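You operate a simulated robot arm through the tools that you are given. There is no shell and no other tool. Be economical: measure what you need, move in short steps, check, and stop when the job is done.

You are at the controls of a simulated robot arm. One attempt, no reset.

## Task
Coat the middle of the mould plate, then shut and clamp the mould.
Fine: between the halves, with the brush, from the tin; put the brush back. Set down upright: short brush. A coat counts when it lies all over at full strength: go over it till it gets no stronger.
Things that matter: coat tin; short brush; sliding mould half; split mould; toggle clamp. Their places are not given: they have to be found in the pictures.

The check looks at the end state, three seconds after you hand in, the way a careful person would. Anything else that was tipped, shoved, dropped, spilled or broken makes it a failure.

## Robot
A 7-joint arm with a two-finger parallel gripper, fixed in place. Base frame: the origin is at the foot of the arm, x ahead of it, y to its left, z up; the work surface is at about z = 0. Lengths are in m, angles in degrees, forces in N, time in s.
With the tool pointing down near the work surface it reaches from about 0.24 to 0.62 m from the base axis. Its first joint turns from -66.0 to 66.0 degrees. Payload 2.6 kg.
The tool frame sits at the grasp point between the pads (the TCP): z along the fingers, y along the line on which they close. The tips reach 0.03 m beyond it. The gripper opens to 0.094 m. The fingers are 0.028 m wide and 0.01 m thick; the gripper's body (0.05 by 0.096 m) begins 0.055 m behind the TCP.
Orientation is that of the tool frame in the base frame, as [roll, pitch, yaw] about the fixed x, y, z axes, in that order (R = Rz(yaw) Ry(pitch) Rx(roll)). With the fingers straight down and closing along the base's y, the tool's x points along the base's -x, its y along +y and its z along -z.

## Interface
- The arm moves only by the tool arm_command. Its argument "series" is a list of rows, each an object (a shift or turn left out is 0, a gripper value left out holds the last) with "offset": the shift along the tool's x, y, z in units of 50 mm (1.0 is 50 mm), a list of three; "dr": the turn, a rotation vector about the tool's x, y, z in units of 4 degrees (1.0 is 4 degrees), a list of three. In form: [{"offset": [x, y, z], "dr": [rx, ry, rz]}, ...]. A call has 1 to 20 rows; each row shifts and turns the commanded pose from where the row before left it, along the tool's axes as they then stand. "hand" is the opening, from 0 (shut) to 1 (fully open), set as the call begins (left out, the last holds). A call with a number of a shift or a turn outside -1 to 1 is refused whole. A row lasts 0.2 s, in which the tool goes at most 0.05 m and 8.6 degrees; a call with a longer step from one row to the next is refused whole, and so is a gripper value outside its range. A pose out of reach is approached as far as the arm can. The call stops where the force on the tool passes 60 N (or 10 N more than at its start, if that is more) or the arm is blocked; 0.2 s more then pass. The fingers move at their own pace (about 0.072 m/s each) and stop on an object; they squeeze with about 25 N. The grip force told is the motor's: it shows also when the fingers shut on nothing. Time passes only in rows, and 0.2 s behind the last, so rows that do not move let the fingers close. The reply holds the time, the measured pose of the TCP, the force on the tool along the base axes, the opening and the grip force, in the units named above and with some noise, with the torque about the TCP (base axes, N m) and any sound that the robot's microphone picked up.
- Cameras (640 x 400 px; columns grow to the right, rows downward): "scene" is fixed at [0.0341, 0.428, 0.5719]; the picture's right is [-0.79, -0.61, 0.00], its down [-0.30, 0.39, -0.87] and it looks along [0.53, -0.69, -0.49] (base axes); focal length 315 px, centre (320, 200). "wrist" rides on the gripper at [0.076, 0.014, -0.103] in the tool frame; the picture's right is [-0.18, 0.98, 0.00], its down [-0.75, -0.14, -0.64] and it looks along [-0.63, -0.12, 0.77] (tool axes); focal length 243 px, centre (320, 200).
- capture(camera): a new picture of that camera. It takes no simulated time.
- probe_pixels(camera, pixels): for up to 12 pixels [column, row] of the newest picture of that camera ("zoom" is the newest enlarged one), the place [x, y, z] in the base frame of the surface seen there, good to about 0.002 m. It takes no simulated time.
- close_up(camera, box): a new picture of the part [left, top, right, bottom] of that camera's present view, enlarged. It takes no simulated time.
- job_done(): hands the job in; it is judged then, once.

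Keep the steps short. Do not move on a guess: measure, check each grasp and each placing, and mend mistakes. In all there are 80 turns and 54 pictures (those below and enlarged ones count). Leave the gripper open and the arm clear of the work at the hand-in unless told otherwise, and finish with a single line.

The tools are called as name(argument=value, ...) on one line, values as JSON. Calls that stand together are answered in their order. arm_command: Moves the arm, as the interface text tells. Its arguments: {"type":"object","properties":{"series":{"type":"array","items":{"type":"object","properties":{"offset":{"type":"array","items":{"type":"number"}},"dr":{"type":"array","items":{"type":"number"}}}}},"hand":{"type":"number"}},"required":["series"]} The other tools are called the same way: capture (camera) takes a picture; probe_pixels (camera, pixels) gives the place of the surface under pixels of a picture; close_up (camera, box) takes an enlarged picture of a part of a camera's view; job_done () hands the job in.

At the start:

```text
clock: 0.0
ee_pos: [0.2968, 0.0013, 0.4327]
orientation: [180.0, -0.1, 180.0]
wrist_force: [-0.2, -0.4, -0.3]
moment: [-0.02, -0.01, 0.03]
grip_width: 0.0941
finger_force: 0.0
```

scene: 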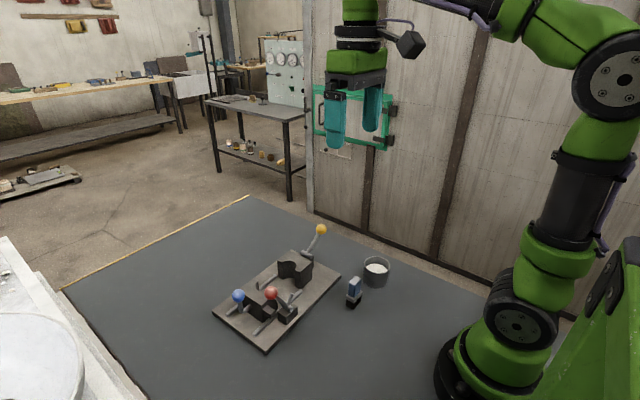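
wrist: 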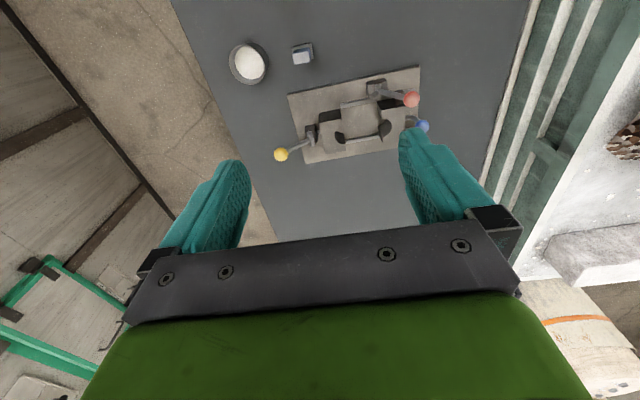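

I see the mould base with three knobs (yellow, red, blue), the brush and the tin. Next I enlarge both views to understand the mechanism.

close_up(camera="scene", box=[200, 210, 400, 360])

close_up(camera="wrist", box=[210, 30, 450, 180])

```text
2.67 times, centred on (300, 285) of scene
```

zoom: 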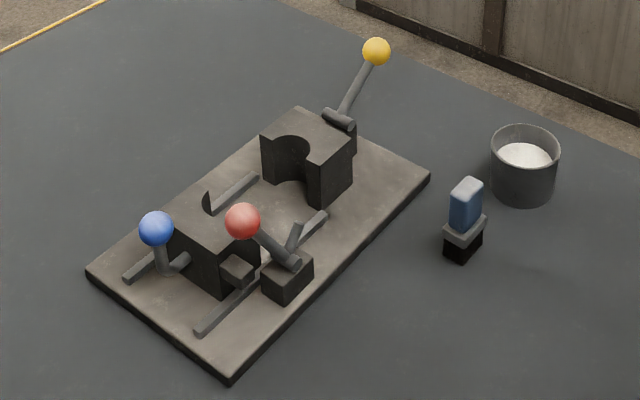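

```text
2.67 times, centred on (330, 105) of wrist
```

zoom: 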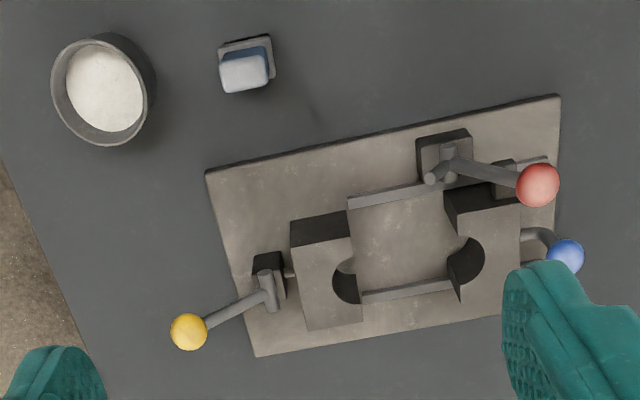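

I probe the parts in the enlarged wrist view: tin, brush, base corners, halves, knobs and pivots.

probe_pixels(camera="zoom", pixels=[[105, 90], [98, 40], [244, 74], [538, 180], [563, 255], [188, 330], [450, 165], [318, 240], [335, 300], [480, 215], [400, 240], [400, 195]])

probe_pixels(camera="zoom", pixels=[[208, 172], [558, 97], [258, 354], [268, 285], [352, 260], [360, 320], [447, 190], [463, 300], [520, 205], [295, 228], [528, 235], [410, 292]])

```text
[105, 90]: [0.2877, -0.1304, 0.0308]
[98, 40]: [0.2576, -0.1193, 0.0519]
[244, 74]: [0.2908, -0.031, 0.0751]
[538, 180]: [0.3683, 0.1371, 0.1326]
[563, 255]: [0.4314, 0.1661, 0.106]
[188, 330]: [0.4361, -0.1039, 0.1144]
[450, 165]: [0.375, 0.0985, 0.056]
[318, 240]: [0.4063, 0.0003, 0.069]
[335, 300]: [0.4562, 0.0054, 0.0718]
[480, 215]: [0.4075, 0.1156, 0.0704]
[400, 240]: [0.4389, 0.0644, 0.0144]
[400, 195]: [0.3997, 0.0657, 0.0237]
```

```text
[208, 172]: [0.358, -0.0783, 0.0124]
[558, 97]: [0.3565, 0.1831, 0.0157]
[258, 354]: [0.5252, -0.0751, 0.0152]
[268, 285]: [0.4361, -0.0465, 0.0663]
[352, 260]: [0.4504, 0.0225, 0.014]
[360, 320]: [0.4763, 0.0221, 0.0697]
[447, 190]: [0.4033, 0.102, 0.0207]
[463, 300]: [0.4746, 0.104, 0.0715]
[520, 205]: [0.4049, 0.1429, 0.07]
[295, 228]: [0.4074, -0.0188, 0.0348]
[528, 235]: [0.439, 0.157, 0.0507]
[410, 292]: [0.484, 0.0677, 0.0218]
```

The base spans x 0.357–0.525 and y −0.077–0.183. The fixed half is at y −0.02–0.022 and the sliding half at y 0.10–0.145. I need to know which lever is the clamp, so I enlarge both.

close_up(camera="scene", box=[225, 275, 321, 335])

close_up(camera="scene", box=[264, 215, 360, 275])

close_up(camera="scene", box=[325, 245, 405, 315])

close_up(camera="wrist", box=[340, 70, 436, 130])

```text
6.67 times, centred on (273, 305) of scene
```

zoom: 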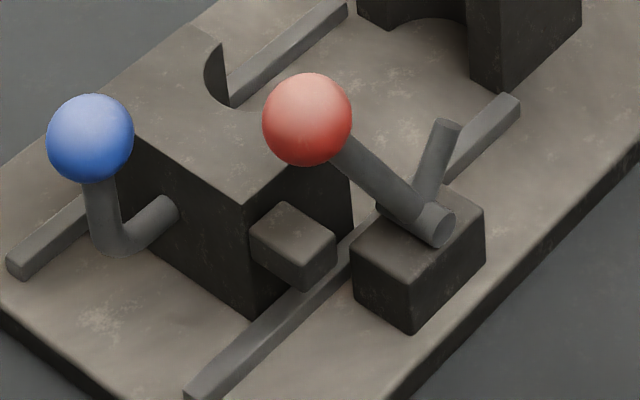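

```text
6.67 times, centred on (312, 245) of scene
```

zoom: 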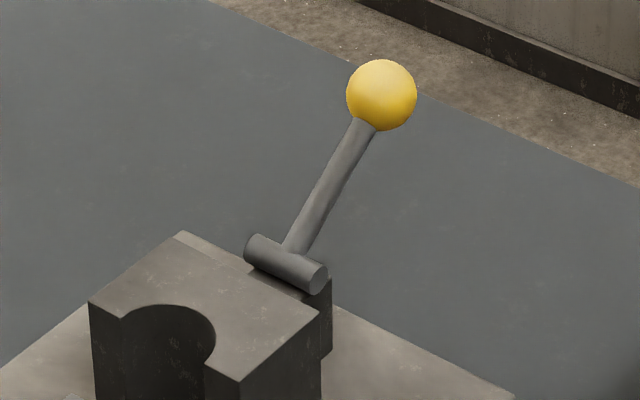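

```text
5.71 times, centred on (365, 280) of scene
```

zoom: 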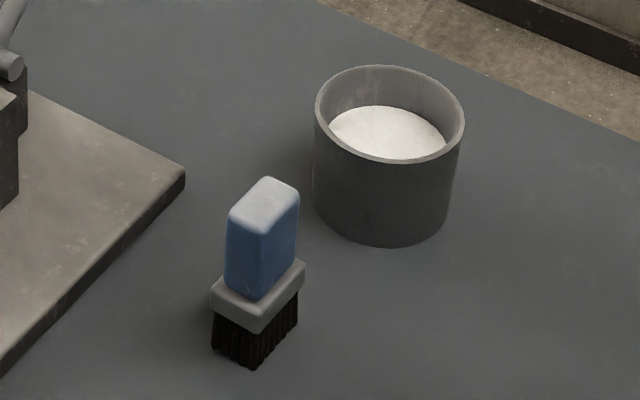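

```text
6.67 times, centred on (388, 100) of wrist
```

zoom: 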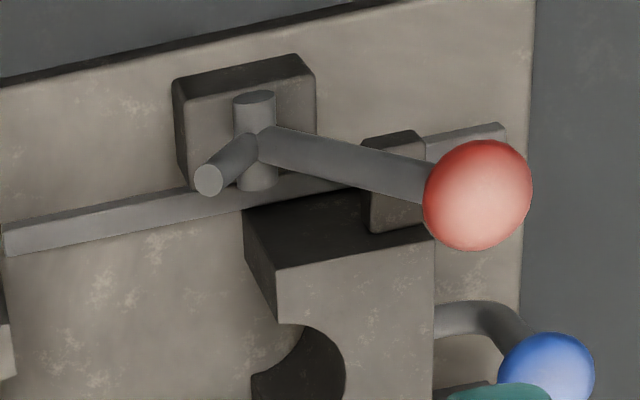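

The red lever pivots on the block beside the sliding half and has a stub that would come down on the half's lug, so red is the clamp. Yellow is something else and I leave it alone. Next I measure the brush's size and turn.

close_up(camera="wrist", box=[272, 30, 336, 70])

```text
10.00 times, centred on (304, 50) of wrist
```

zoom: 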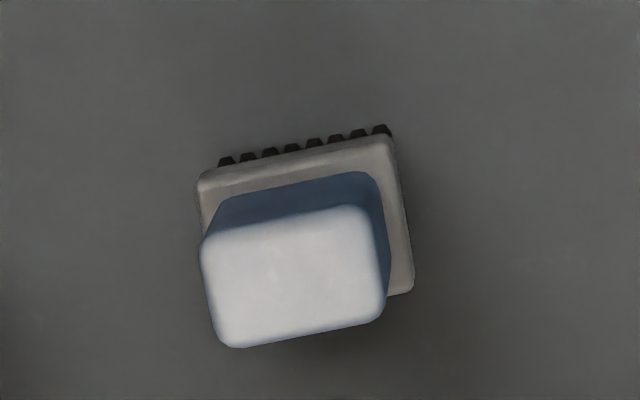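

probe_pixels(camera="zoom", pixels=[[215, 245], [225, 335], [355, 215], [375, 310], [295, 275], [202, 185], [385, 145], [408, 285], [300, 160], [300, 195]])

close_up(camera="scene", box=[330, 265, 378, 315])

```text
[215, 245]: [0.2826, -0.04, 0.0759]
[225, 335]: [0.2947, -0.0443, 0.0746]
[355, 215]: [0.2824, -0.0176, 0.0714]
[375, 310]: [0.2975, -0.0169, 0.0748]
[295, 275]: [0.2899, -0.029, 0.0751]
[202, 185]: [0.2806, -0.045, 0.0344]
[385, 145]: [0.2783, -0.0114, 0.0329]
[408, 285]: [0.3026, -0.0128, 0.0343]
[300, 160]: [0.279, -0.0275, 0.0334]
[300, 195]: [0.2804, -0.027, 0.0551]
```

```text
8.00 times, centred on (354, 290) of scene
```

zoom: 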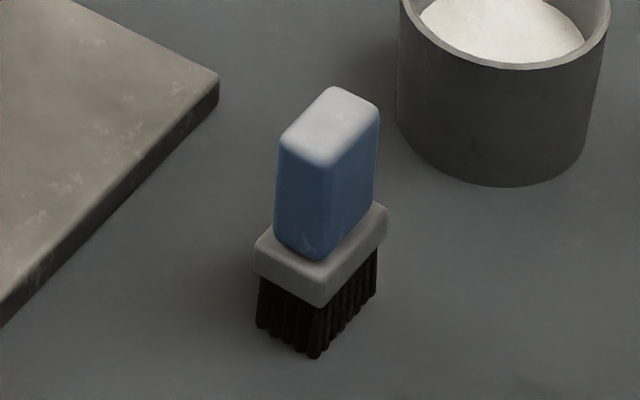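

The brush handle is 0.020 m in x by 0.030 m in y, centred at (0.290, −0.029), with its top at z 0.075. I want to grip across x, so I first turn the tool −90° about its axis, high up.

arm_command(series=[{"dr": [0, 0, -1]}, {"dr": [0, 0, -1]}, {"dr": [0, 0, -1]}, {"dr": [0, 0, -1]}, {"dr": [0, 0, -1]}, {"dr": [0, 0, -1]}, {"dr": [0, 0, -1]}, {"dr": [0, 0, -1]}, {"dr": [0, 0, -1]}, {"dr": [0, 0, -1]}, {"dr": [0, 0, -1]}, {"dr": [0, 0, -1]}, {"dr": [0, 0, -1]}, {"dr": [0, 0, -1]}, {"dr": [0, 0, -1]}, {"dr": [0, 0, -1]}, {"dr": [0, 0, -1]}, {"dr": [0, 0, -1]}, {"dr": [0, 0, -1]}, {"dr": [0, 0, -1]}], hand=1)

arm_command(series=[{"dr": [0, 0, -1]}, {"dr": [0, 0, -1]}, {"dr": [0, 0, -0.5]}])

```text
clock: 4.2
ee_pos: [0.2952, 0.0019, 0.4337]
orientation: [179.9, 0.0, -99.9]
wrist_force: [0.6, 0.4, -0.3]
moment: [-0.04, -0.02, -0.01]
grip_width: 0.094
finger_force: 0.2
```

```text
clock: 5.0
ee_pos: [0.296, 0.0018, 0.4332]
orientation: [180.0, 0.1, -90.0]
wrist_force: [0.3, -1.1, -0.1]
moment: [0.01, -0.03, 0.02]
grip_width: 0.0941
finger_force: 0.0
```

Yaw is −90 as wanted (tool x = −y, tool y = −x). I move over the brush and down to z 0.16.

arm_command(series=[{"offset": [0.31, 0.06, 0]}, {"offset": [0.31, 0.06, 0]}, {"offset": [0, 0, 0.78]}, {"offset": [0, 0, 0.78]}, {"offset": [0, 0, 0.78]}, {"offset": [0, 0, 0.78]}, {"offset": [0, 0, 0.78]}, {"offset": [0, 0, 0.78]}, {"offset": [0, 0, 0.78]}, {}])

capture(camera="wrist")

```text
clock: 7.2
ee_pos: [0.2898, -0.0316, 0.1597]
orientation: [-180.0, 0.0, -90.0]
wrist_force: [-0.2, -0.3, -0.3]
moment: [0.03, 0.0, 0.05]
grip_width: 0.094
finger_force: 0.0
```

```text
43 pictures are left
```

wrist: 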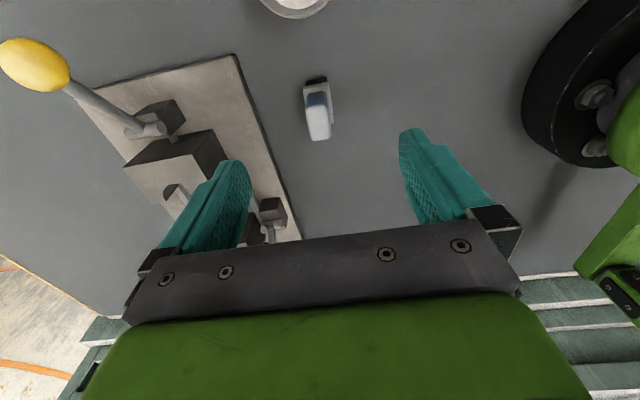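

The brush is between the fingers, handle top near (319,125). I probe it to refine the centre.

probe_pixels(camera="wrist", pixels=[[311, 112], [328, 112], [312, 136], [328, 135], [319, 124]])

```text
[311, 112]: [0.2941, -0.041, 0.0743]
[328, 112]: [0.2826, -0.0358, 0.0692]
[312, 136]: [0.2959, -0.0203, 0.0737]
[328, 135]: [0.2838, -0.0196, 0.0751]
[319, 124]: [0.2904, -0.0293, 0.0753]
```

The centre is confirmed at (0.290, −0.029). I go down to TCP z 0.068, with tips just above the ferrule, and then close.

arm_command(series=[{"offset": [-0.05, 0, 0.46]}, {"offset": [0, 0, 0.46]}, {"offset": [0, 0, 0.46]}, {"offset": [0, 0, 0.46]}, {}])

arm_command(series=[{}, {}, {}, {}, {}], hand=0)

close_up(camera="scene", box=[310, 230, 410, 320])

```text
clock: 8.4
ee_pos: [0.2913, -0.0269, 0.0683]
orientation: [-180.0, 0.0, -89.9]
wrist_force: [-0.2, -0.2, -0.6]
moment: [-0.01, 0.02, 0.01]
grip_width: 0.094
finger_force: 0.1
```

```text
clock: 9.6
ee_pos: [0.2906, -0.0281, 0.0682]
orientation: [179.9, 0.0, -90.0]
wrist_force: [0.0, 1.1, 0.7]
moment: [0.01, 0.0, 0.0]
grip_width: 0.0218
finger_force: 24.4
```

```text
4.44 times, centred on (360, 275) of scene
```

zoom: 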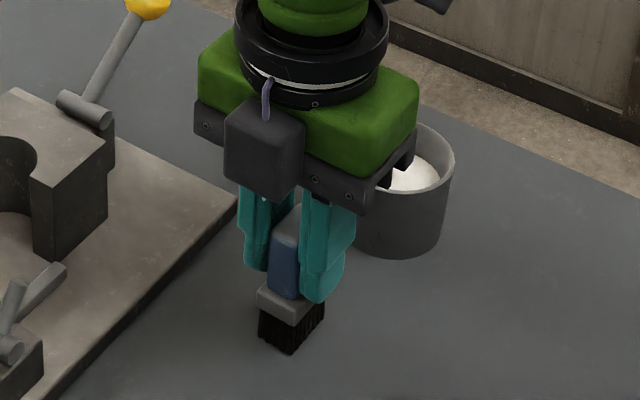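

The grip is firm at 0.0218 m. I lift 0.09 m and look at the tin to find its centre.

arm_command(series=[{"offset": [0, 0, -0.4]}, {"offset": [0, 0, -0.7]}, {"offset": [0, 0, -0.7]}, {}])

capture(camera="wrist")

close_up(camera="scene", box=[310, 230, 410, 320])

```text
clock: 10.6
ee_pos: [0.293, -0.0291, 0.1614]
orientation: [-180.0, 0.0, -90.1]
wrist_force: [0.7, 0.2, -0.4]
moment: [0.0, 0.02, -0.01]
grip_width: 0.0216
finger_force: 25.2
```

```text
41 pictures are left
```

wrist: 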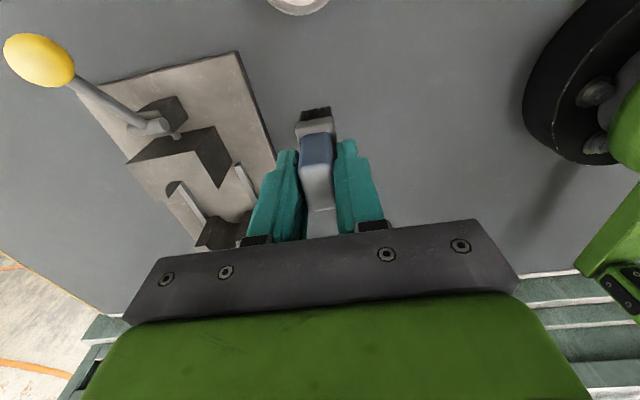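

```text
4.44 times, centred on (360, 275) of scene
```

zoom: 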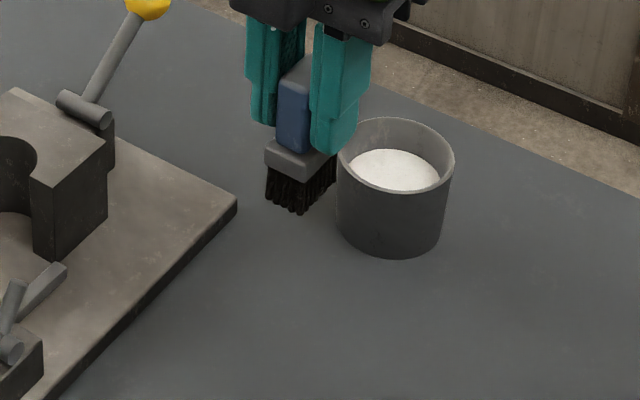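

The brush is in hand, upright. I probe the tin's rim points and coat surface in the enlarged view.

probe_pixels(camera="zoom", pixels=[[396, 192], [453, 155], [395, 118], [340, 170], [425, 130], [430, 183], [367, 185], [395, 170], [352, 168], [436, 170]])

```text
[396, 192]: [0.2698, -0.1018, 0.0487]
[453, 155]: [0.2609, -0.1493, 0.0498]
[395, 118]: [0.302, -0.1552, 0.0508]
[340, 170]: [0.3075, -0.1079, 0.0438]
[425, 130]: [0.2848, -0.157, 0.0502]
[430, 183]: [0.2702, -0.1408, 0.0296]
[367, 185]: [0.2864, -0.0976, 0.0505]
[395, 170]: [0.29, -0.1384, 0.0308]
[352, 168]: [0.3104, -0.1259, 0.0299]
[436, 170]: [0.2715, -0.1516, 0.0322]
```

The tin's centre is about (0.286, −0.128), rim z 0.05, coat z 0.031. I move over it and lower the bristles about 10 mm into the coat (TCP 0.088).

arm_command(series=[{"offset": [0.5, 0.02, 0]}, {"offset": [0.5, 0.03, 0]}, {"offset": [0.5, 0.03, 0]}, {"offset": [0.48, 0.02, 0]}, {}, {"offset": [0, 0, 0.4]}, {}])

close_up(camera="scene", box=[320, 210, 430, 300])

```text
clock: 12.2
ee_pos: [0.2869, -0.1289, 0.1381]
orientation: [-180.0, 0.1, -90.0]
wrist_force: [0.9, 0.6, -0.8]
moment: [-0.01, 0.03, 0.01]
grip_width: 0.0218
finger_force: 25.2
```

```text
4.44 times, centred on (375, 255) of scene
```

zoom: 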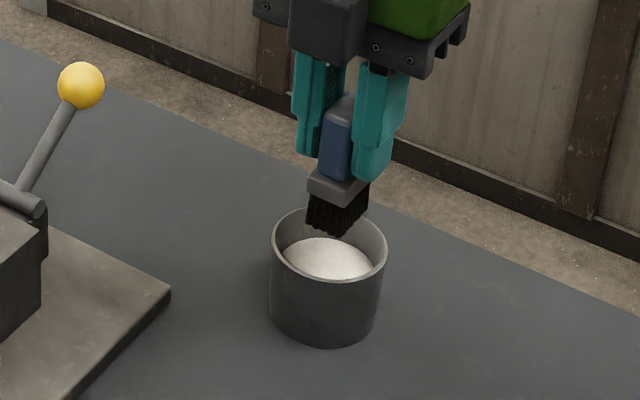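

The brush is centred over the tin. I lower it 50 mm, pause, and lift it out.

arm_command(series=[{"offset": [0, 0, 0.35]}, {"offset": [0, 0, 0.35]}, {"offset": [0, 0, 0.3]}, {}, {}])

arm_command(series=[{"offset": [0, 0, -0.35]}, {"offset": [0, 0, -0.35]}, {"offset": [0, 0, -0.6]}, {}, {}])

close_up(camera="scene", box=[320, 210, 430, 300])

```text
clock: 13.0
ee_pos: [0.2872, -0.1274, 0.0942]
orientation: [-179.4, 0.1, -90.1]
wrist_force: [-5.5, 0.7, 11.6]
moment: [-0.01, 0.22, -0.03]
grip_width: 0.022
finger_force: 24.9
stopped in row 4: the force on the tool passed its limit at 74 N (the readings are from after the stop); the commanded pose is now the measured one
```

```text
clock: 14.2
ee_pos: [0.2864, -0.1263, 0.1613]
orientation: [-179.5, -0.1, -90.2]
wrist_force: [0.6, 0.7, -0.7]
moment: [0.02, -0.02, 0.01]
grip_width: 0.0217
finger_force: 25.3
```

```text
4.44 times, centred on (375, 255) of scene
```

zoom: 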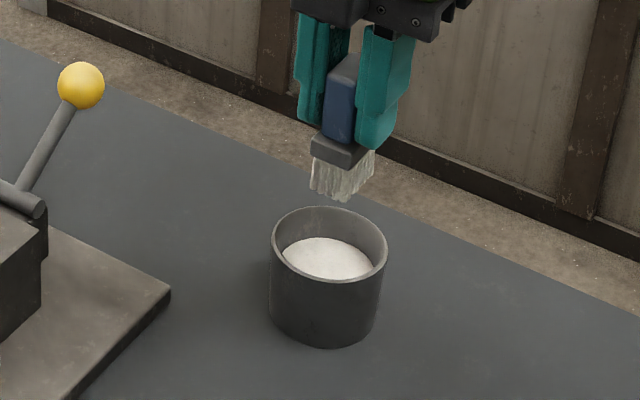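

The bristles are now white; the coat pushed back at TCP ~0.094. The tin has not moved. I check whether the brush slid in the grip.

probe_pixels(camera="zoom", pixels=[[345, 198], [343, 163], [343, 155], [340, 130], [345, 60], [370, 160], [312, 148]])

```text
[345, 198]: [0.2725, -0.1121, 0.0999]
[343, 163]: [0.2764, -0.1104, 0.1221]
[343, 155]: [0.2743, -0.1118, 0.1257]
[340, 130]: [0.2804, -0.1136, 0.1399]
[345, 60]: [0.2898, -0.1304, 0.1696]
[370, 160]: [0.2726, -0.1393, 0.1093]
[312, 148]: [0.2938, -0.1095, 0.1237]
```

The brush's bottom is about 0.063–0.065 below the TCP. I lift to z 0.22 and carry it over the gap between the halves, (0.442, 0.0625).

arm_command(series=[{"offset": [0, 0, -0.6]}, {"offset": [0, 0, -0.58]}, {"offset": [-0.63, -0.518, 0]}, {"offset": [-0.63, -0.518, 0]}, {"offset": [-0.63, -0.518, 0]}, {"offset": [-0.63, -0.518, 0]}, {"offset": [-0.63, -0.518, 0]}, {"offset": [-0.63, -0.518, 0]}, {}])

capture(camera="wrist")

close_up(camera="scene", box=[210, 200, 350, 350])

```text
clock: 16.2
ee_pos: [0.4415, 0.0637, 0.2165]
orientation: [-179.5, -0.1, -90.2]
wrist_force: [-0.4, 0.4, -0.7]
moment: [-0.01, 0.01, -0.01]
grip_width: 0.022
finger_force: 24.4
```

```text
37 pictures are left
```

wrist: 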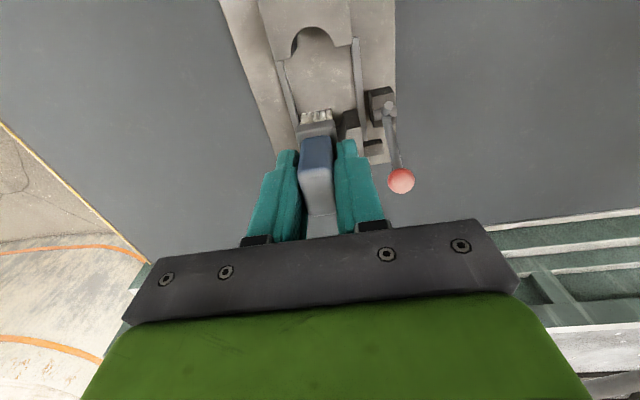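

```text
2.67 times, centred on (280, 275) of scene
```

zoom: 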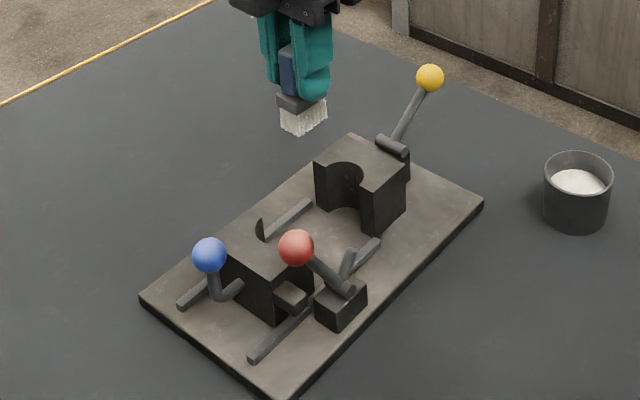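

I enlarge the wrist view on the gap and clamp to measure the clearances.

close_up(camera="wrist", box=[230, 0, 422, 200])

```text
2.00 times, centred on (326, 100) of wrist
```

zoom: 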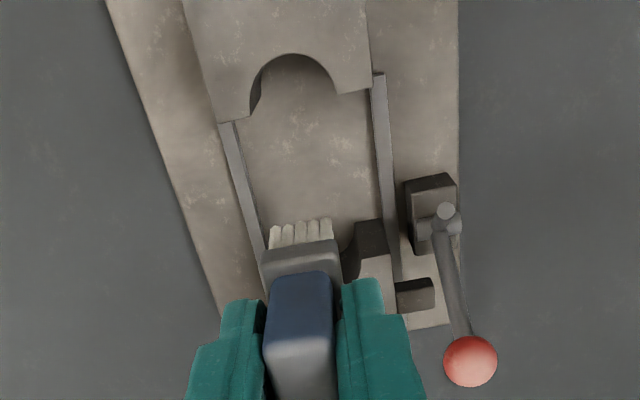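

probe_pixels(camera="zoom", pixels=[[446, 210], [420, 228], [456, 225], [415, 292], [470, 360], [378, 150], [236, 160], [365, 225], [250, 180], [370, 180], [355, 90], [410, 200]])

```text
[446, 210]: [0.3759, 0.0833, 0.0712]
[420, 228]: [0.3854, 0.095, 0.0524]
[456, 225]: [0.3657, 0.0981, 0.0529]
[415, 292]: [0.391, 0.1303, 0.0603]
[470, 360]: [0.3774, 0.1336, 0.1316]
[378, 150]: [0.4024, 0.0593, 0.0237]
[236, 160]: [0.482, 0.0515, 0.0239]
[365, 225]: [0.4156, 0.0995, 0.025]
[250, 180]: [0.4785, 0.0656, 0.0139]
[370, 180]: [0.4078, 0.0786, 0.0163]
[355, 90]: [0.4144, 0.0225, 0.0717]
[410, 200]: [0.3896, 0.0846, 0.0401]
```

The gap's inner area is x 0.407–0.478, y 0.022–0.10. The clamp parts end at x 0.39, clear of the fingers. I lower in the middle to just above the plate, then creep down until I feel contact.

arm_command(series=[{"offset": [0, 0, 0.7]}, {"offset": [0, 0, 0.7]}, {"offset": [0, 0, 0.7]}, {"offset": [0, 0, 0.47]}, {}])

arm_command(series=[{"offset": [0, 0, 0.06]}, {"offset": [0, 0, 0.06]}, {"offset": [0, 0, 0.04]}, {}])

```text
clock: 17.4
ee_pos: [0.4432, 0.0636, 0.0873]
orientation: [-179.4, -0.1, -90.3]
wrist_force: [0.7, -0.6, -0.4]
moment: [-0.01, 0.0, 0.04]
grip_width: 0.0216
finger_force: 25.1
```

```text
clock: 18.4
ee_pos: [0.4429, 0.063, 0.0824]
orientation: [-179.4, -0.1, -90.1]
wrist_force: [-0.3, 0.7, -0.8]
moment: [-0.01, -0.02, 0.02]
grip_width: 0.0219
finger_force: 25.2
```

There is no contact yet at TCP 0.082. I creep further.

arm_command(series=[{"offset": [0, 0, 0.03]}, {"offset": [0, 0, 0.03]}, {}])

close_up(camera="scene", box=[240, 230, 336, 320])

```text
clock: 19.2
ee_pos: [0.4435, 0.0631, 0.0784]
orientation: [-179.6, -0.1, -90.0]
wrist_force: [0.4, -0.3, -0.5]
moment: [0.0, 0.0, 0.01]
grip_width: 0.0218
finger_force: 24.8
```

```text
4.44 times, centred on (288, 275) of scene
```

zoom: 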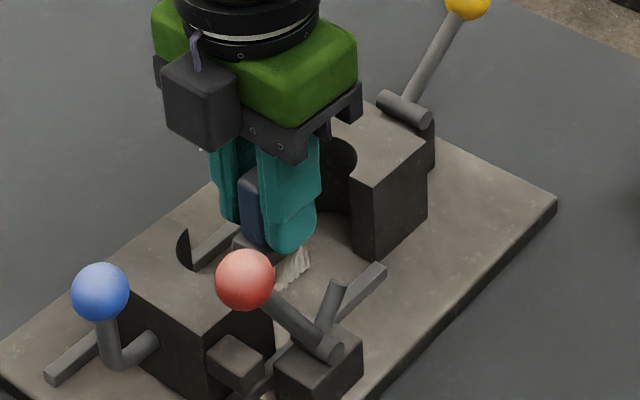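

Still no force at 0.078. I go another 2 mm, then 2 more.

arm_command(series=[{"offset": [0, 0, 0.04]}, {}])

arm_command(series=[{"offset": [0, 0, 0.03]}, {}])

```text
clock: 19.8
ee_pos: [0.4436, 0.0619, 0.0781]
orientation: [-179.3, -0.1, -90.2]
wrist_force: [-1.7, 0.6, 14.4]
moment: [-0.08, 0.19, -0.03]
grip_width: 0.0219
finger_force: 25.3
```

```text
clock: 20.4
ee_pos: [0.4446, 0.0624, 0.0783]
orientation: [-179.1, -0.1, -90.1]
wrist_force: [-3.0, 2.2, 37.8]
moment: [-0.08, 0.21, -0.03]
grip_width: 0.022
finger_force: 25.1
```

Contact is made at 38 N, which is more than needed. I back off 2 mm for a light press and sweep: +x, −x, shift to y 0.043, +x.

arm_command(series=[{"offset": [0, 0, -0.035]}, {"offset": [0, -0.147, 0]}, {"offset": [0, -0.147, 0]}, {"offset": [0, -0.147, 0]}, {"offset": [0, 0.15, 0]}, {"offset": [0, 0.15, 0]}, {"offset": [0, 0.15, 0]}, {"offset": [0, 0.15, 0]}, {"offset": [0, 0.15, 0]}, {"offset": [0, 0.15, 0]}, {"offset": [0.2, 0, 0]}, {"offset": [0.19, 0, 0]}, {"offset": [0, -0.15, 0]}, {"offset": [0, -0.15, 0]}, {"offset": [0, -0.15, 0]}, {"offset": [0, -0.15, 0]}, {"offset": [0, -0.15, 0]}, {"offset": [0, -0.15, 0]}])

close_up(camera="scene", box=[240, 230, 336, 320])

```text
clock: 24.1
ee_pos: [0.4516, 0.0392, 0.0787]
orientation: [179.3, -0.1, -91.0]
wrist_force: [-6.0, -0.8, 8.7]
moment: [0.02, 0.09, -0.14]
grip_width: 0.0219
finger_force: 25.2
stopped in row 18: the force on the tool passed its limit at 69 N (the readings are from after the stop); the commanded pose is now the measured one
```

```text
4.44 times, centred on (288, 275) of scene
```

zoom: 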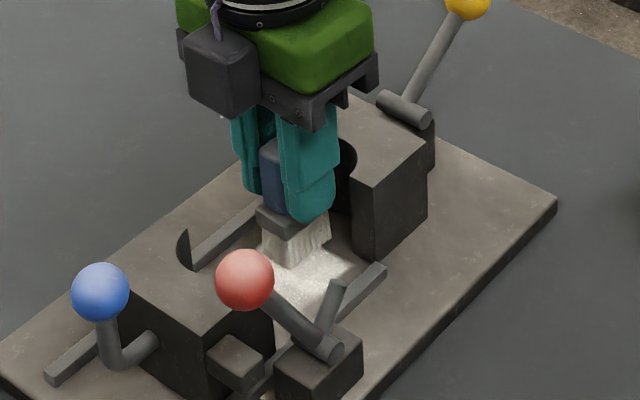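

The coat is going on. The brush caught the fixed half's horn because it was at y 0.039. I shift 9 mm away to y 0.048 and go on sweeping in three lanes, keeping clear of both halves.

arm_command(series=[{"offset": [-0.18, 0, 0.0]}, {"offset": [0, -0.14, 0.01]}, {"offset": [0, -0.14, 0]}, {"offset": [0, 0.15, 0]}, {"offset": [0, 0.15, 0]}, {"offset": [0, 0.15, 0]}, {"offset": [0, 0.15, 0]}, {"offset": [0, 0.15, 0]}, {"offset": [0, 0.15, 0]}, {"offset": [-0.28, 0, 0]}, {"offset": [-0.26, 0, 0]}, {"offset": [0, -0.15, 0]}, {"offset": [0, -0.15, 0]}, {"offset": [0, -0.15, 0]}, {"offset": [0, -0.15, 0]}, {"offset": [0, -0.15, 0]}, {"offset": [0, -0.15, 0]}, {}])

close_up(camera="wrist", box=[230, 0, 422, 200])

```text
clock: 27.9
ee_pos: [0.4685, 0.0743, 0.0783]
orientation: [179.6, -0.3, -90.9]
wrist_force: [-11.4, 6.0, 31.6]
moment: [0.34, 0.42, 0.01]
grip_width: 0.0219
finger_force: 24.8
```

```text
2.00 times, centred on (326, 100) of wrist
```

zoom: 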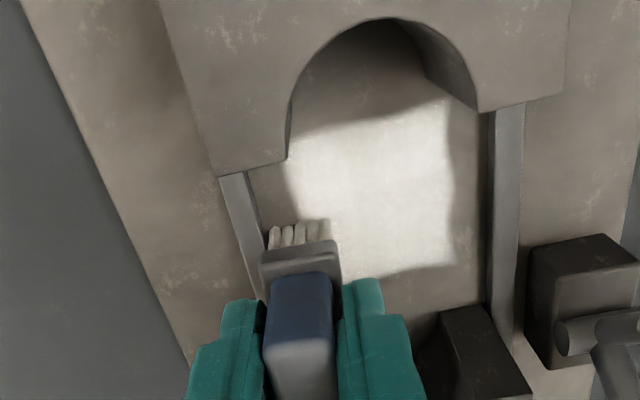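

The coat lies well, but the press is up to 31 N. I ease it a little and make wider passes, out to near both rails.

arm_command(series=[{"offset": [0, 0.13, -0.02]}, {"offset": [0, 0.15, 0]}, {"offset": [0, 0.15, 0]}, {"offset": [0, 0.15, 0]}, {"offset": [0, 0.15, 0]}, {"offset": [0, 0.15, 0]}, {"offset": [0, 0.15, 0]}, {"offset": [0.26, 0, 0]}, {"offset": [0.26, 0, 0]}, {"offset": [0, -0.15, 0]}, {"offset": [0, -0.15, 0]}, {"offset": [0, -0.15, 0]}, {"offset": [0, -0.15, 0]}, {"offset": [0, -0.15, 0]}, {"offset": [0, -0.15, 0]}, {"offset": [0, -0.13, 0]}, {}])

close_up(camera="scene", box=[240, 230, 336, 320])

```text
clock: 31.5
ee_pos: [0.4668, 0.0475, 0.0773]
orientation: [179.4, -0.3, -90.9]
wrist_force: [-1.6, 0.0, 0.3]
moment: [0.02, 0.04, -0.02]
grip_width: 0.022
finger_force: 25.3
```

```text
4.44 times, centred on (288, 275) of scene
```

zoom: 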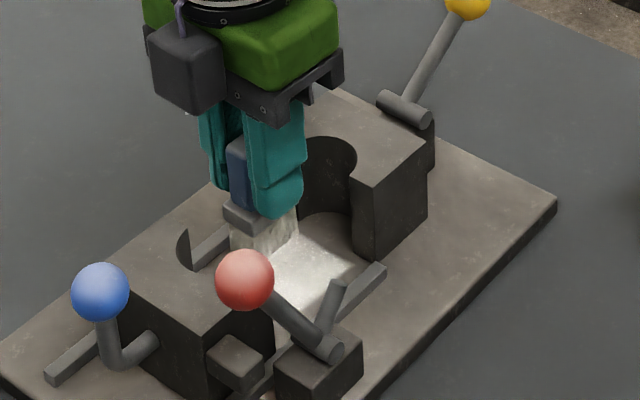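

Contact is nearly lost (0.3 N), so I press 1.5 mm deeper and go over it again: −x, shift to y 0.06, +x.

arm_command(series=[{"offset": [0, 0, 0.03]}, {"offset": [0, 0.14, 0]}, {"offset": [0, 0.14, 0]}, {"offset": [0, 0.14, 0]}, {"offset": [0, 0.14, 0]}, {"offset": [0, 0.14, 0]}, {"offset": [0, 0.14, 0]}, {"offset": [0, 0.14, 0]}, {"offset": [-0.26, 0, 0]}, {"offset": [0, -0.14, 0]}, {"offset": [0, -0.14, 0]}, {"offset": [0, -0.14, 0]}, {"offset": [0, -0.14, 0]}, {"offset": [0, -0.14, 0]}, {"offset": [0, -0.14, 0]}, {"offset": [0, -0.14, 0]}, {}])

arm_command(series=[{"offset": [-0.26, 0, 0]}, {"offset": [0, 0.14, 0]}, {"offset": [0, 0.14, 0]}, {"offset": [0, 0.14, 0]}, {"offset": [0, 0.14, 0]}, {"offset": [0, 0.14, 0]}, {"offset": [0, 0.14, 0]}, {"offset": [0, 0.14, 0]}, {}])

arm_command(series=[{"offset": [0.13, -0.24, -0.1]}, {"offset": [0.13, -0.24, -1]}, {"offset": [0, 0, -1]}, {"offset": [0, 0, -0.7]}, {"offset": [0.6, 0, 0]}, {"offset": [0.6, 0, 0]}, {}])

close_up(camera="scene", box=[240, 230, 336, 320])

```text
clock: 35.1
ee_pos: [0.4676, 0.0621, 0.0771]
orientation: [179.6, -0.2, -90.9]
wrist_force: [-10.8, -0.5, 28.4]
moment: [0.04, 0.42, -0.01]
grip_width: 0.0215
finger_force: 25.2
```

```text
clock: 37.1
ee_pos: [0.4178, 0.0762, 0.0771]
orientation: [179.6, -0.2, -91.0]
wrist_force: [6.2, 0.4, 15.8]
moment: [0.12, -0.53, -0.04]
grip_width: 0.0214
finger_force: 25.2
```

```text
refused: row 2 steps farther than a row can; nothing moved
```

```text
4.44 times, centred on (288, 275) of scene
```

zoom: 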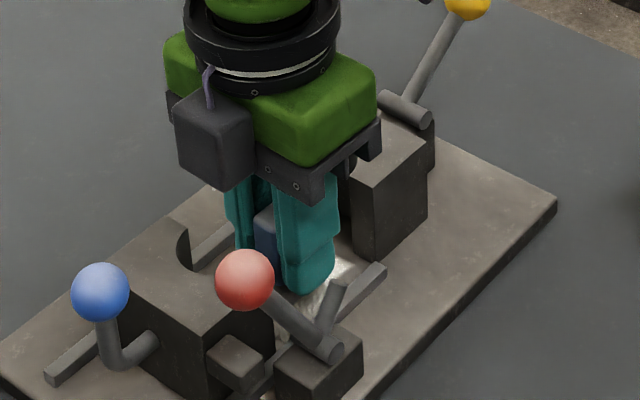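

The lift was refused (step too long). I redo it: to the middle, up, then aside over −y, so both cameras can see the coat.

arm_command(series=[{"offset": [0.13, -0.24, -0.05]}, {"offset": [0.13, -0.24, -0.05]}, {"offset": [0, 0, -0.9]}, {"offset": [0, 0, -0.9]}, {"offset": [0, 0, -0.7]}, {"offset": [0.6, 0, 0]}, {"offset": [0.6, 0, 0]}, {}])

close_up(camera="scene", box=[240, 230, 336, 320])

capture(camera="wrist")

```text
clock: 38.9
ee_pos: [0.4396, 0.0055, 0.207]
orientation: [179.5, -0.2, -90.9]
wrist_force: [-0.8, -0.7, 0.0]
moment: [-0.03, 0.01, 0.02]
grip_width: 0.0221
finger_force: 24.9
```

```text
4.44 times, centred on (288, 275) of scene
```

zoom: 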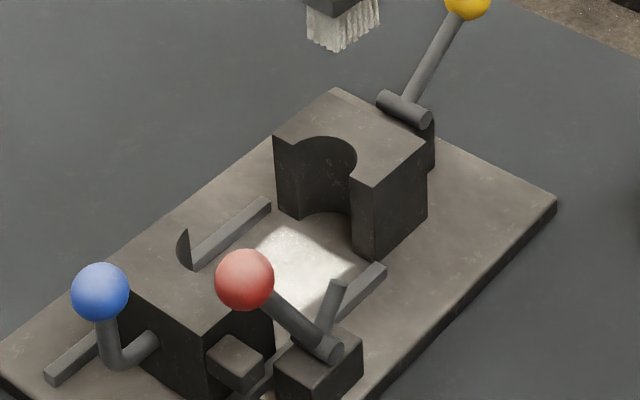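

```text
28 pictures are left
```

wrist: 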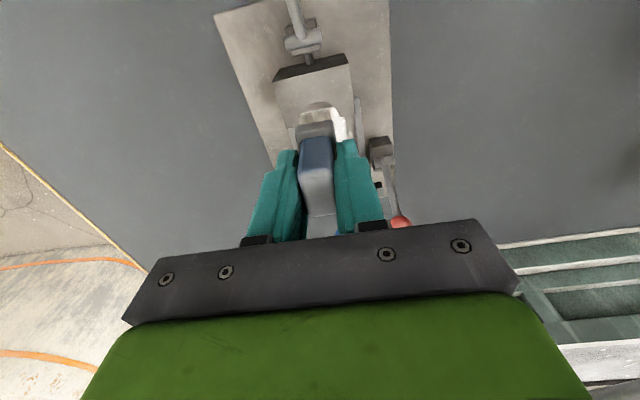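

The held brush hides the coat in the wrist view. I move up and over to +y to look back at it.

arm_command(series=[{"offset": [0, 0, -0.9]}, {"offset": [-0.8, 0, 0]}, {"offset": [-0.8, 0, 0]}, {"offset": [-0.8, 0, 0]}, {"offset": [-0.3, 0, 0]}, {}])

close_up(camera="wrist", box=[240, 0, 400, 110])

```text
clock: 40.3
ee_pos: [0.4461, 0.14, 0.2484]
orientation: [179.5, -0.2, -90.9]
wrist_force: [0.1, 0.5, -0.8]
moment: [0.03, 0.04, 0.0]
grip_width: 0.0216
finger_force: 25.1
```

```text
3.64 times, centred on (320, 55) of wrist
```

zoom: 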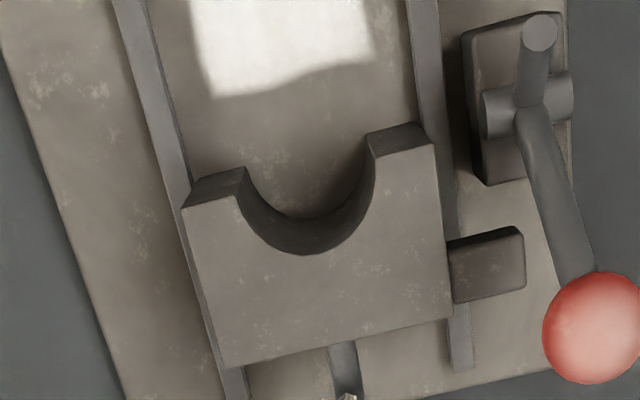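

I shift 45 mm back toward −y to see the whole coat.

arm_command(series=[{"offset": [0.9, 0, 0]}, {}])

close_up(camera="wrist", box=[240, 0, 400, 110])

probe_pixels(camera="zoom", pixels=[[200, 60], [360, 60], [210, 200], [380, 170], [300, 130]])

```text
clock: 40.9
ee_pos: [0.4441, 0.0935, 0.2496]
orientation: [179.4, -0.2, -91.0]
wrist_force: [-0.8, -0.3, -1.2]
moment: [-0.01, 0.02, -0.01]
grip_width: 0.0215
finger_force: 25.5
```

```text
3.64 times, centred on (320, 55) of wrist
```

zoom: 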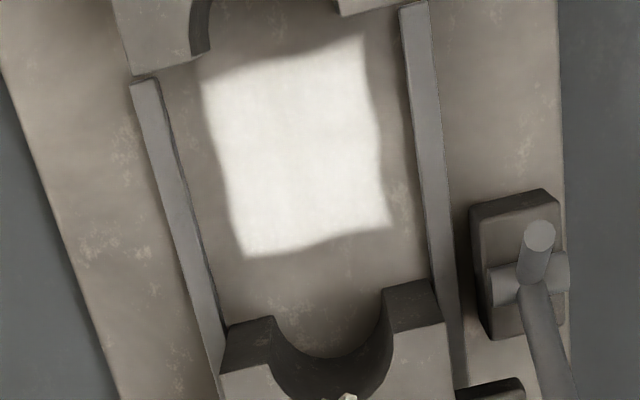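

```text
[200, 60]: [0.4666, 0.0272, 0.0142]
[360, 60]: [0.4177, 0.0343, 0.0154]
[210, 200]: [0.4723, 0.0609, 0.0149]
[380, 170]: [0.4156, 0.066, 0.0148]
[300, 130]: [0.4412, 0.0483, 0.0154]
```

The coat is a solid patch of about x 0.417–0.468, y 0.028–0.077, evenly white. To be sure it is at full strength I go over it once more and compare. I also straighten the small tool tilt.

arm_command(series=[{"offset": [0.5, 0, 0], "dr": [0, -0.12, -0.24]}, {"offset": [0.46, 0, 0]}, {"offset": [0, 0, 0.85]}, {"offset": [0, 0, 0.85]}, {"offset": [0, 0, 0.85]}, {"offset": [0, 0, 0.7]}, {"offset": [0, 0, 0.12]}, {}])

arm_command(series=[{"offset": [0, 0, 0.04]}, {}])

```text
clock: 42.7
ee_pos: [0.4404, 0.0458, 0.0808]
orientation: [179.4, 0.2, -90.1]
wrist_force: [-0.2, -0.5, -1.3]
moment: [0.0, 0.02, 0.0]
grip_width: 0.0218
finger_force: 25.2
```

```text
clock: 43.3
ee_pos: [0.442, 0.0466, 0.079]
orientation: [179.3, 0.2, -90.0]
wrist_force: [-0.1, 0.2, -0.5]
moment: [0.0, -0.01, -0.02]
grip_width: 0.0219
finger_force: 25.4
```

arm_command(series=[{"dr": [0.16, 0.05, 0]}, {"offset": [0, 0, 0.04]}, {"offset": [0, 0, 0.03]}, {}])

```text
clock: 44.3
ee_pos: [0.442, 0.0461, 0.0778]
orientation: [-179.8, 0.0, -90.0]
wrist_force: [-6.9, -3.1, 20.9]
moment: [-0.24, 0.38, -0.04]
grip_width: 0.022
finger_force: 25.1
```

The press is about 21 N. I go over it in lanes at y 0.046, 0.058 and 0.068.

arm_command(series=[{"offset": [0, -0.16, 0]}, {"offset": [0, -0.16, 0]}, {"offset": [0, -0.16, 0]}, {"offset": [0, 0.16, 0]}, {"offset": [0, 0.16, 0]}, {"offset": [0, 0.16, 0]}, {"offset": [0, 0.16, 0]}, {"offset": [0, 0.16, 0]}, {"offset": [0, 0.16, 0]}, {"offset": [-0.24, 0, 0]}, {"offset": [0, -0.16, 0]}, {"offset": [0, -0.16, 0]}, {"offset": [0, -0.16, 0]}, {"offset": [0, -0.16, 0]}, {"offset": [0, -0.16, 0]}, {"offset": [0, -0.16, 0]}, {}])

arm_command(series=[{"offset": [-0.2, 0, 0]}, {"offset": [0, 0.16, 0]}, {"offset": [0, 0.16, 0]}, {"offset": [0, 0.16, 0]}, {"offset": [0, 0.16, 0]}, {"offset": [0, 0.16, 0]}, {"offset": [0, 0.16, 0]}, {"offset": [0.22, 0, 0]}, {"offset": [0.22, 0, 0]}, {"offset": [0, -0.16, 0]}, {"offset": [0, -0.16, 0]}, {"offset": [0, -0.16, 0]}, {"offset": [0, -0.16, 0]}, {"offset": [0, -0.16, 0]}, {"offset": [0, -0.16, 0]}, {}])

```text
clock: 47.9
ee_pos: [0.4647, 0.0597, 0.0772]
orientation: [-179.8, 0.0, -90.0]
wrist_force: [-10.7, 0.9, 31.7]
moment: [-0.01, 0.56, -0.01]
grip_width: 0.0219
finger_force: 24.8
```

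```text
clock: 51.3
ee_pos: [0.4647, 0.0453, 0.0781]
orientation: [-179.8, 0.0, -90.0]
wrist_force: [-10.0, 0.6, 24.7]
moment: [0.03, 0.47, 0.0]
grip_width: 0.0218
finger_force: 24.5
```

Now I move to the middle, lift straight up and take the same view for comparison (TCP ~(0.444, 0.094, 0.25)).

arm_command(series=[{"offset": [-0.15, 0.2, -0.05]}, {"offset": [-0.15, 0.2, -0.05]}, {"offset": [0, 0, -0.9]}, {"offset": [0, 0, -0.9]}, {"offset": [0, 0, -0.9]}, {"offset": [0, 0, -0.6]}, {"offset": [-0.66, 0, 0]}, {}])

close_up(camera="wrist", box=[240, 0, 400, 110])

```text
clock: 53.1
ee_pos: [0.4434, 0.0955, 0.2462]
orientation: [180.0, 0.1, -90.0]
wrist_force: [-0.5, -0.6, -0.6]
moment: [0.0, 0.0, -0.02]
grip_width: 0.0219
finger_force: 25.1
```

```text
3.64 times, centred on (320, 55) of wrist
```

zoom: 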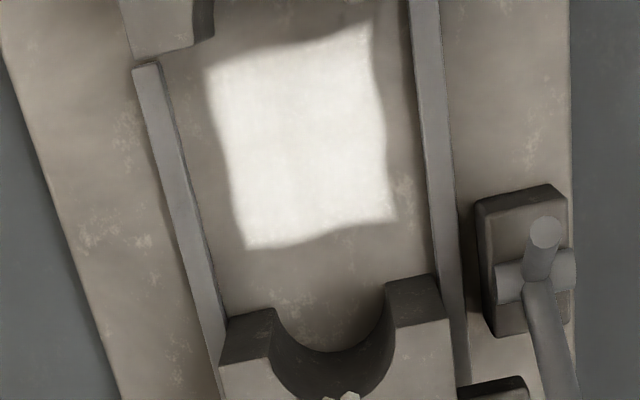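

It is unchanged: even, full white, no stronger. The coat is done. I carry the brush back to its spot (0.2905, −0.028) and lower it to just above the table.

arm_command(series=[{"offset": [0.494, 0.612, 0]}, {"offset": [0.494, 0.612, 0]}, {"offset": [0.494, 0.612, 0]}, {"offset": [0.494, 0.612, 0]}, {"offset": [0.494, 0.612, 0]}, {"offset": [0, 0, 0.9]}, {"offset": [0, 0, 0.9]}, {"offset": [0, 0, 0.9]}, {"offset": [0, 0, 0.7]}, {}])

arm_command(series=[{"offset": [0, 0, 0.06]}, {"offset": [0, 0, 0.06]}, {}])

```text
clock: 55.3
ee_pos: [0.2927, -0.0253, 0.0778]
orientation: [-179.9, 0.1, -90.0]
wrist_force: [-0.4, 0.0, -1.0]
moment: [0.0, 0.01, -0.02]
grip_width: 0.0218
finger_force: 25.4
```

```text
clock: 56.1
ee_pos: [0.2929, -0.0274, 0.0721]
orientation: [-180.0, 0.0, -90.0]
wrist_force: [-1.7, 0.6, -1.7]
moment: [0.0, 0.0, 0.0]
grip_width: 0.0217
finger_force: 25.3
```

I shift 2 mm in −x and creep down until contact.

arm_command(series=[{"offset": [0, 0.03, 0.06]}, {"offset": [0, 0, 0.04]}, {}])

arm_command(series=[{"offset": [0, 0, 0.04]}, {}])

close_up(camera="scene", box=[310, 230, 410, 320])

```text
clock: 56.9
ee_pos: [0.2904, -0.0278, 0.0652]
orientation: [-179.8, 0.0, -90.0]
wrist_force: [-0.2, 0.0, 0.1]
moment: [0.02, 0.05, 0.0]
grip_width: 0.0218
finger_force: 25.2
```

```text
clock: 57.5
ee_pos: [0.2914, -0.0281, 0.0647]
orientation: [-180.0, 0.0, -90.0]
wrist_force: [-3.9, 0.8, 18.4]
moment: [0.05, 0.26, 0.0]
grip_width: 0.022
finger_force: 24.9
```

```text
4.44 times, centred on (360, 275) of scene
```

zoom: 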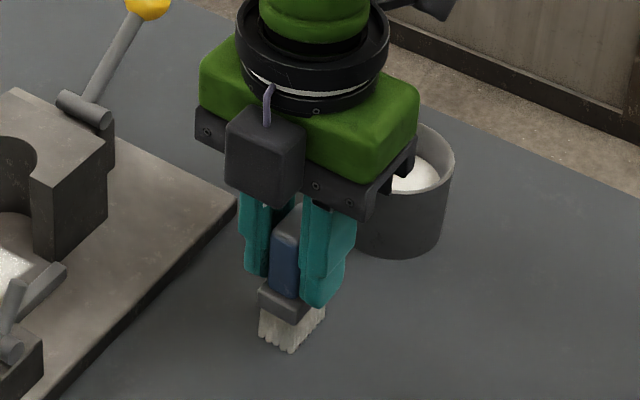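

Contact is at 18 N and the brush is upright. I ease 1 mm, open, and lift away.

arm_command(series=[{"offset": [0, 0, -0.02]}, {}])

arm_command(series=[{}, {}, {}, {}], hand=1)

arm_command(series=[{"offset": [0, 0, -0.5]}, {"offset": [0, 0, -0.9]}, {"offset": [0, 0, -0.9]}, {"offset": [0, 0, -0.9]}, {}])

capture(camera="scene")

```text
clock: 58.1
ee_pos: [0.2901, -0.0286, 0.0637]
orientation: [180.0, 0.0, -90.0]
wrist_force: [0.4, -0.3, -0.6]
moment: [0.02, 0.02, -0.01]
grip_width: 0.0219
finger_force: 25.2
```

```text
clock: 59.1
ee_pos: [0.2906, -0.0294, 0.0648]
orientation: [-179.8, 0.0, -90.0]
wrist_force: [0.2, -0.3, 0.2]
moment: [-0.02, 0.03, 0.02]
grip_width: 0.0938
finger_force: 0.1
```

```text
clock: 60.3
ee_pos: [0.2897, -0.0286, 0.2256]
orientation: [-179.9, 0.0, -90.0]
wrist_force: [-0.6, 0.1, 0.5]
moment: [0.02, 0.0, 0.03]
grip_width: 0.094
finger_force: 0.0
```

```text
23 pictures are left
```

scene: 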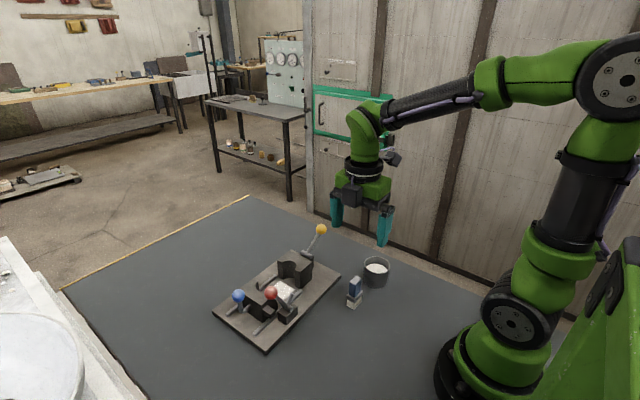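

The brush stands back upright at its place. Now I measure the blue handle, red knob and the lug more exactly from the scene view.

close_up(camera="scene", box=[215, 270, 311, 345])

probe_pixels(camera="zoom", pixels=[[157, 180], [157, 140], [118, 180], [197, 180], [157, 215], [165, 270], [220, 275], [360, 150], [360, 112], [340, 265], [320, 270], [380, 300]])

```text
5.33 times, centred on (263, 308) of scene
```

zoom: 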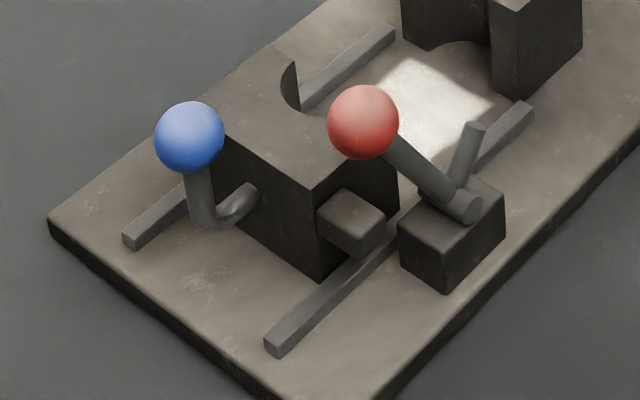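

```text
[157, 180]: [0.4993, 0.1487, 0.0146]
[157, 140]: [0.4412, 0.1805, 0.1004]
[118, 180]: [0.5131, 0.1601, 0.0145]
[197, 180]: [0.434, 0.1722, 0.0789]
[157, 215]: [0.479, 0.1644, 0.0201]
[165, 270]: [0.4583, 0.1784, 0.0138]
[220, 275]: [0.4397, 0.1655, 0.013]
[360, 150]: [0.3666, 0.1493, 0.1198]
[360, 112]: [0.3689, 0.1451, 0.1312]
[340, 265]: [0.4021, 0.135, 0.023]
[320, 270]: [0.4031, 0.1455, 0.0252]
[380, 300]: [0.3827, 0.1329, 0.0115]
```

probe_pixels(camera="zoom", pixels=[[189, 137], [189, 105], [160, 137], [218, 137], [200, 195], [363, 122], [363, 90], [340, 200], [372, 215], [350, 245], [320, 225], [460, 205]])

```text
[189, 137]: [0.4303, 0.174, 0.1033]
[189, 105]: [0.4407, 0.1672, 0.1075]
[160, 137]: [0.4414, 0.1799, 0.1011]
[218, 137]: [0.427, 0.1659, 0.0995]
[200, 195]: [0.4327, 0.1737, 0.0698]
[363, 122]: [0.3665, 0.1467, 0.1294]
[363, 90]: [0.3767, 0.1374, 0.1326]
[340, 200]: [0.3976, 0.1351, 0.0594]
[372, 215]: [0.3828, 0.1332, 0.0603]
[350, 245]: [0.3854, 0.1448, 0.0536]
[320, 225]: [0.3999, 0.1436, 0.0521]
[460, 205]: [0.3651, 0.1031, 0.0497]
```

The blue knob's centre is about (0.438, 0.165, 0.095) with r 0.013, and the red one's about (0.374, 0.137, 0.122). I move above blue, fingers partly open so they clear red.

arm_command(series=[{"offset": [-0.645, -0.493, 0]}, {"offset": [-0.645, -0.493, 0]}, {"offset": [-0.645, -0.493, 0]}, {"offset": [-0.645, -0.493, 0]}, {"offset": [-0.645, -0.493, 0]}, {"offset": [-0.645, -0.493, 0]}, {"offset": [0, 0, 0.75]}, {"offset": [0, 0, 0.75]}, {}], hand=0.6)

capture(camera="wrist")

```text
clock: 62.3
ee_pos: [0.4384, 0.1647, 0.1482]
orientation: [-179.9, 0.0, -90.0]
wrist_force: [-0.2, -0.2, 0.6]
moment: [0.01, -0.02, 0.01]
grip_width: 0.0564
finger_force: 0.0
```

```text
21 pictures are left
```

wrist: 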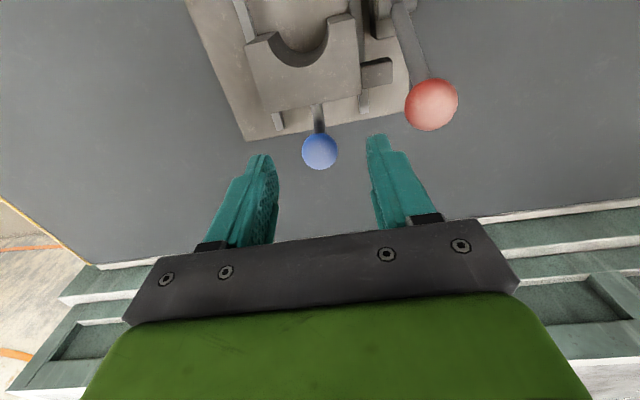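

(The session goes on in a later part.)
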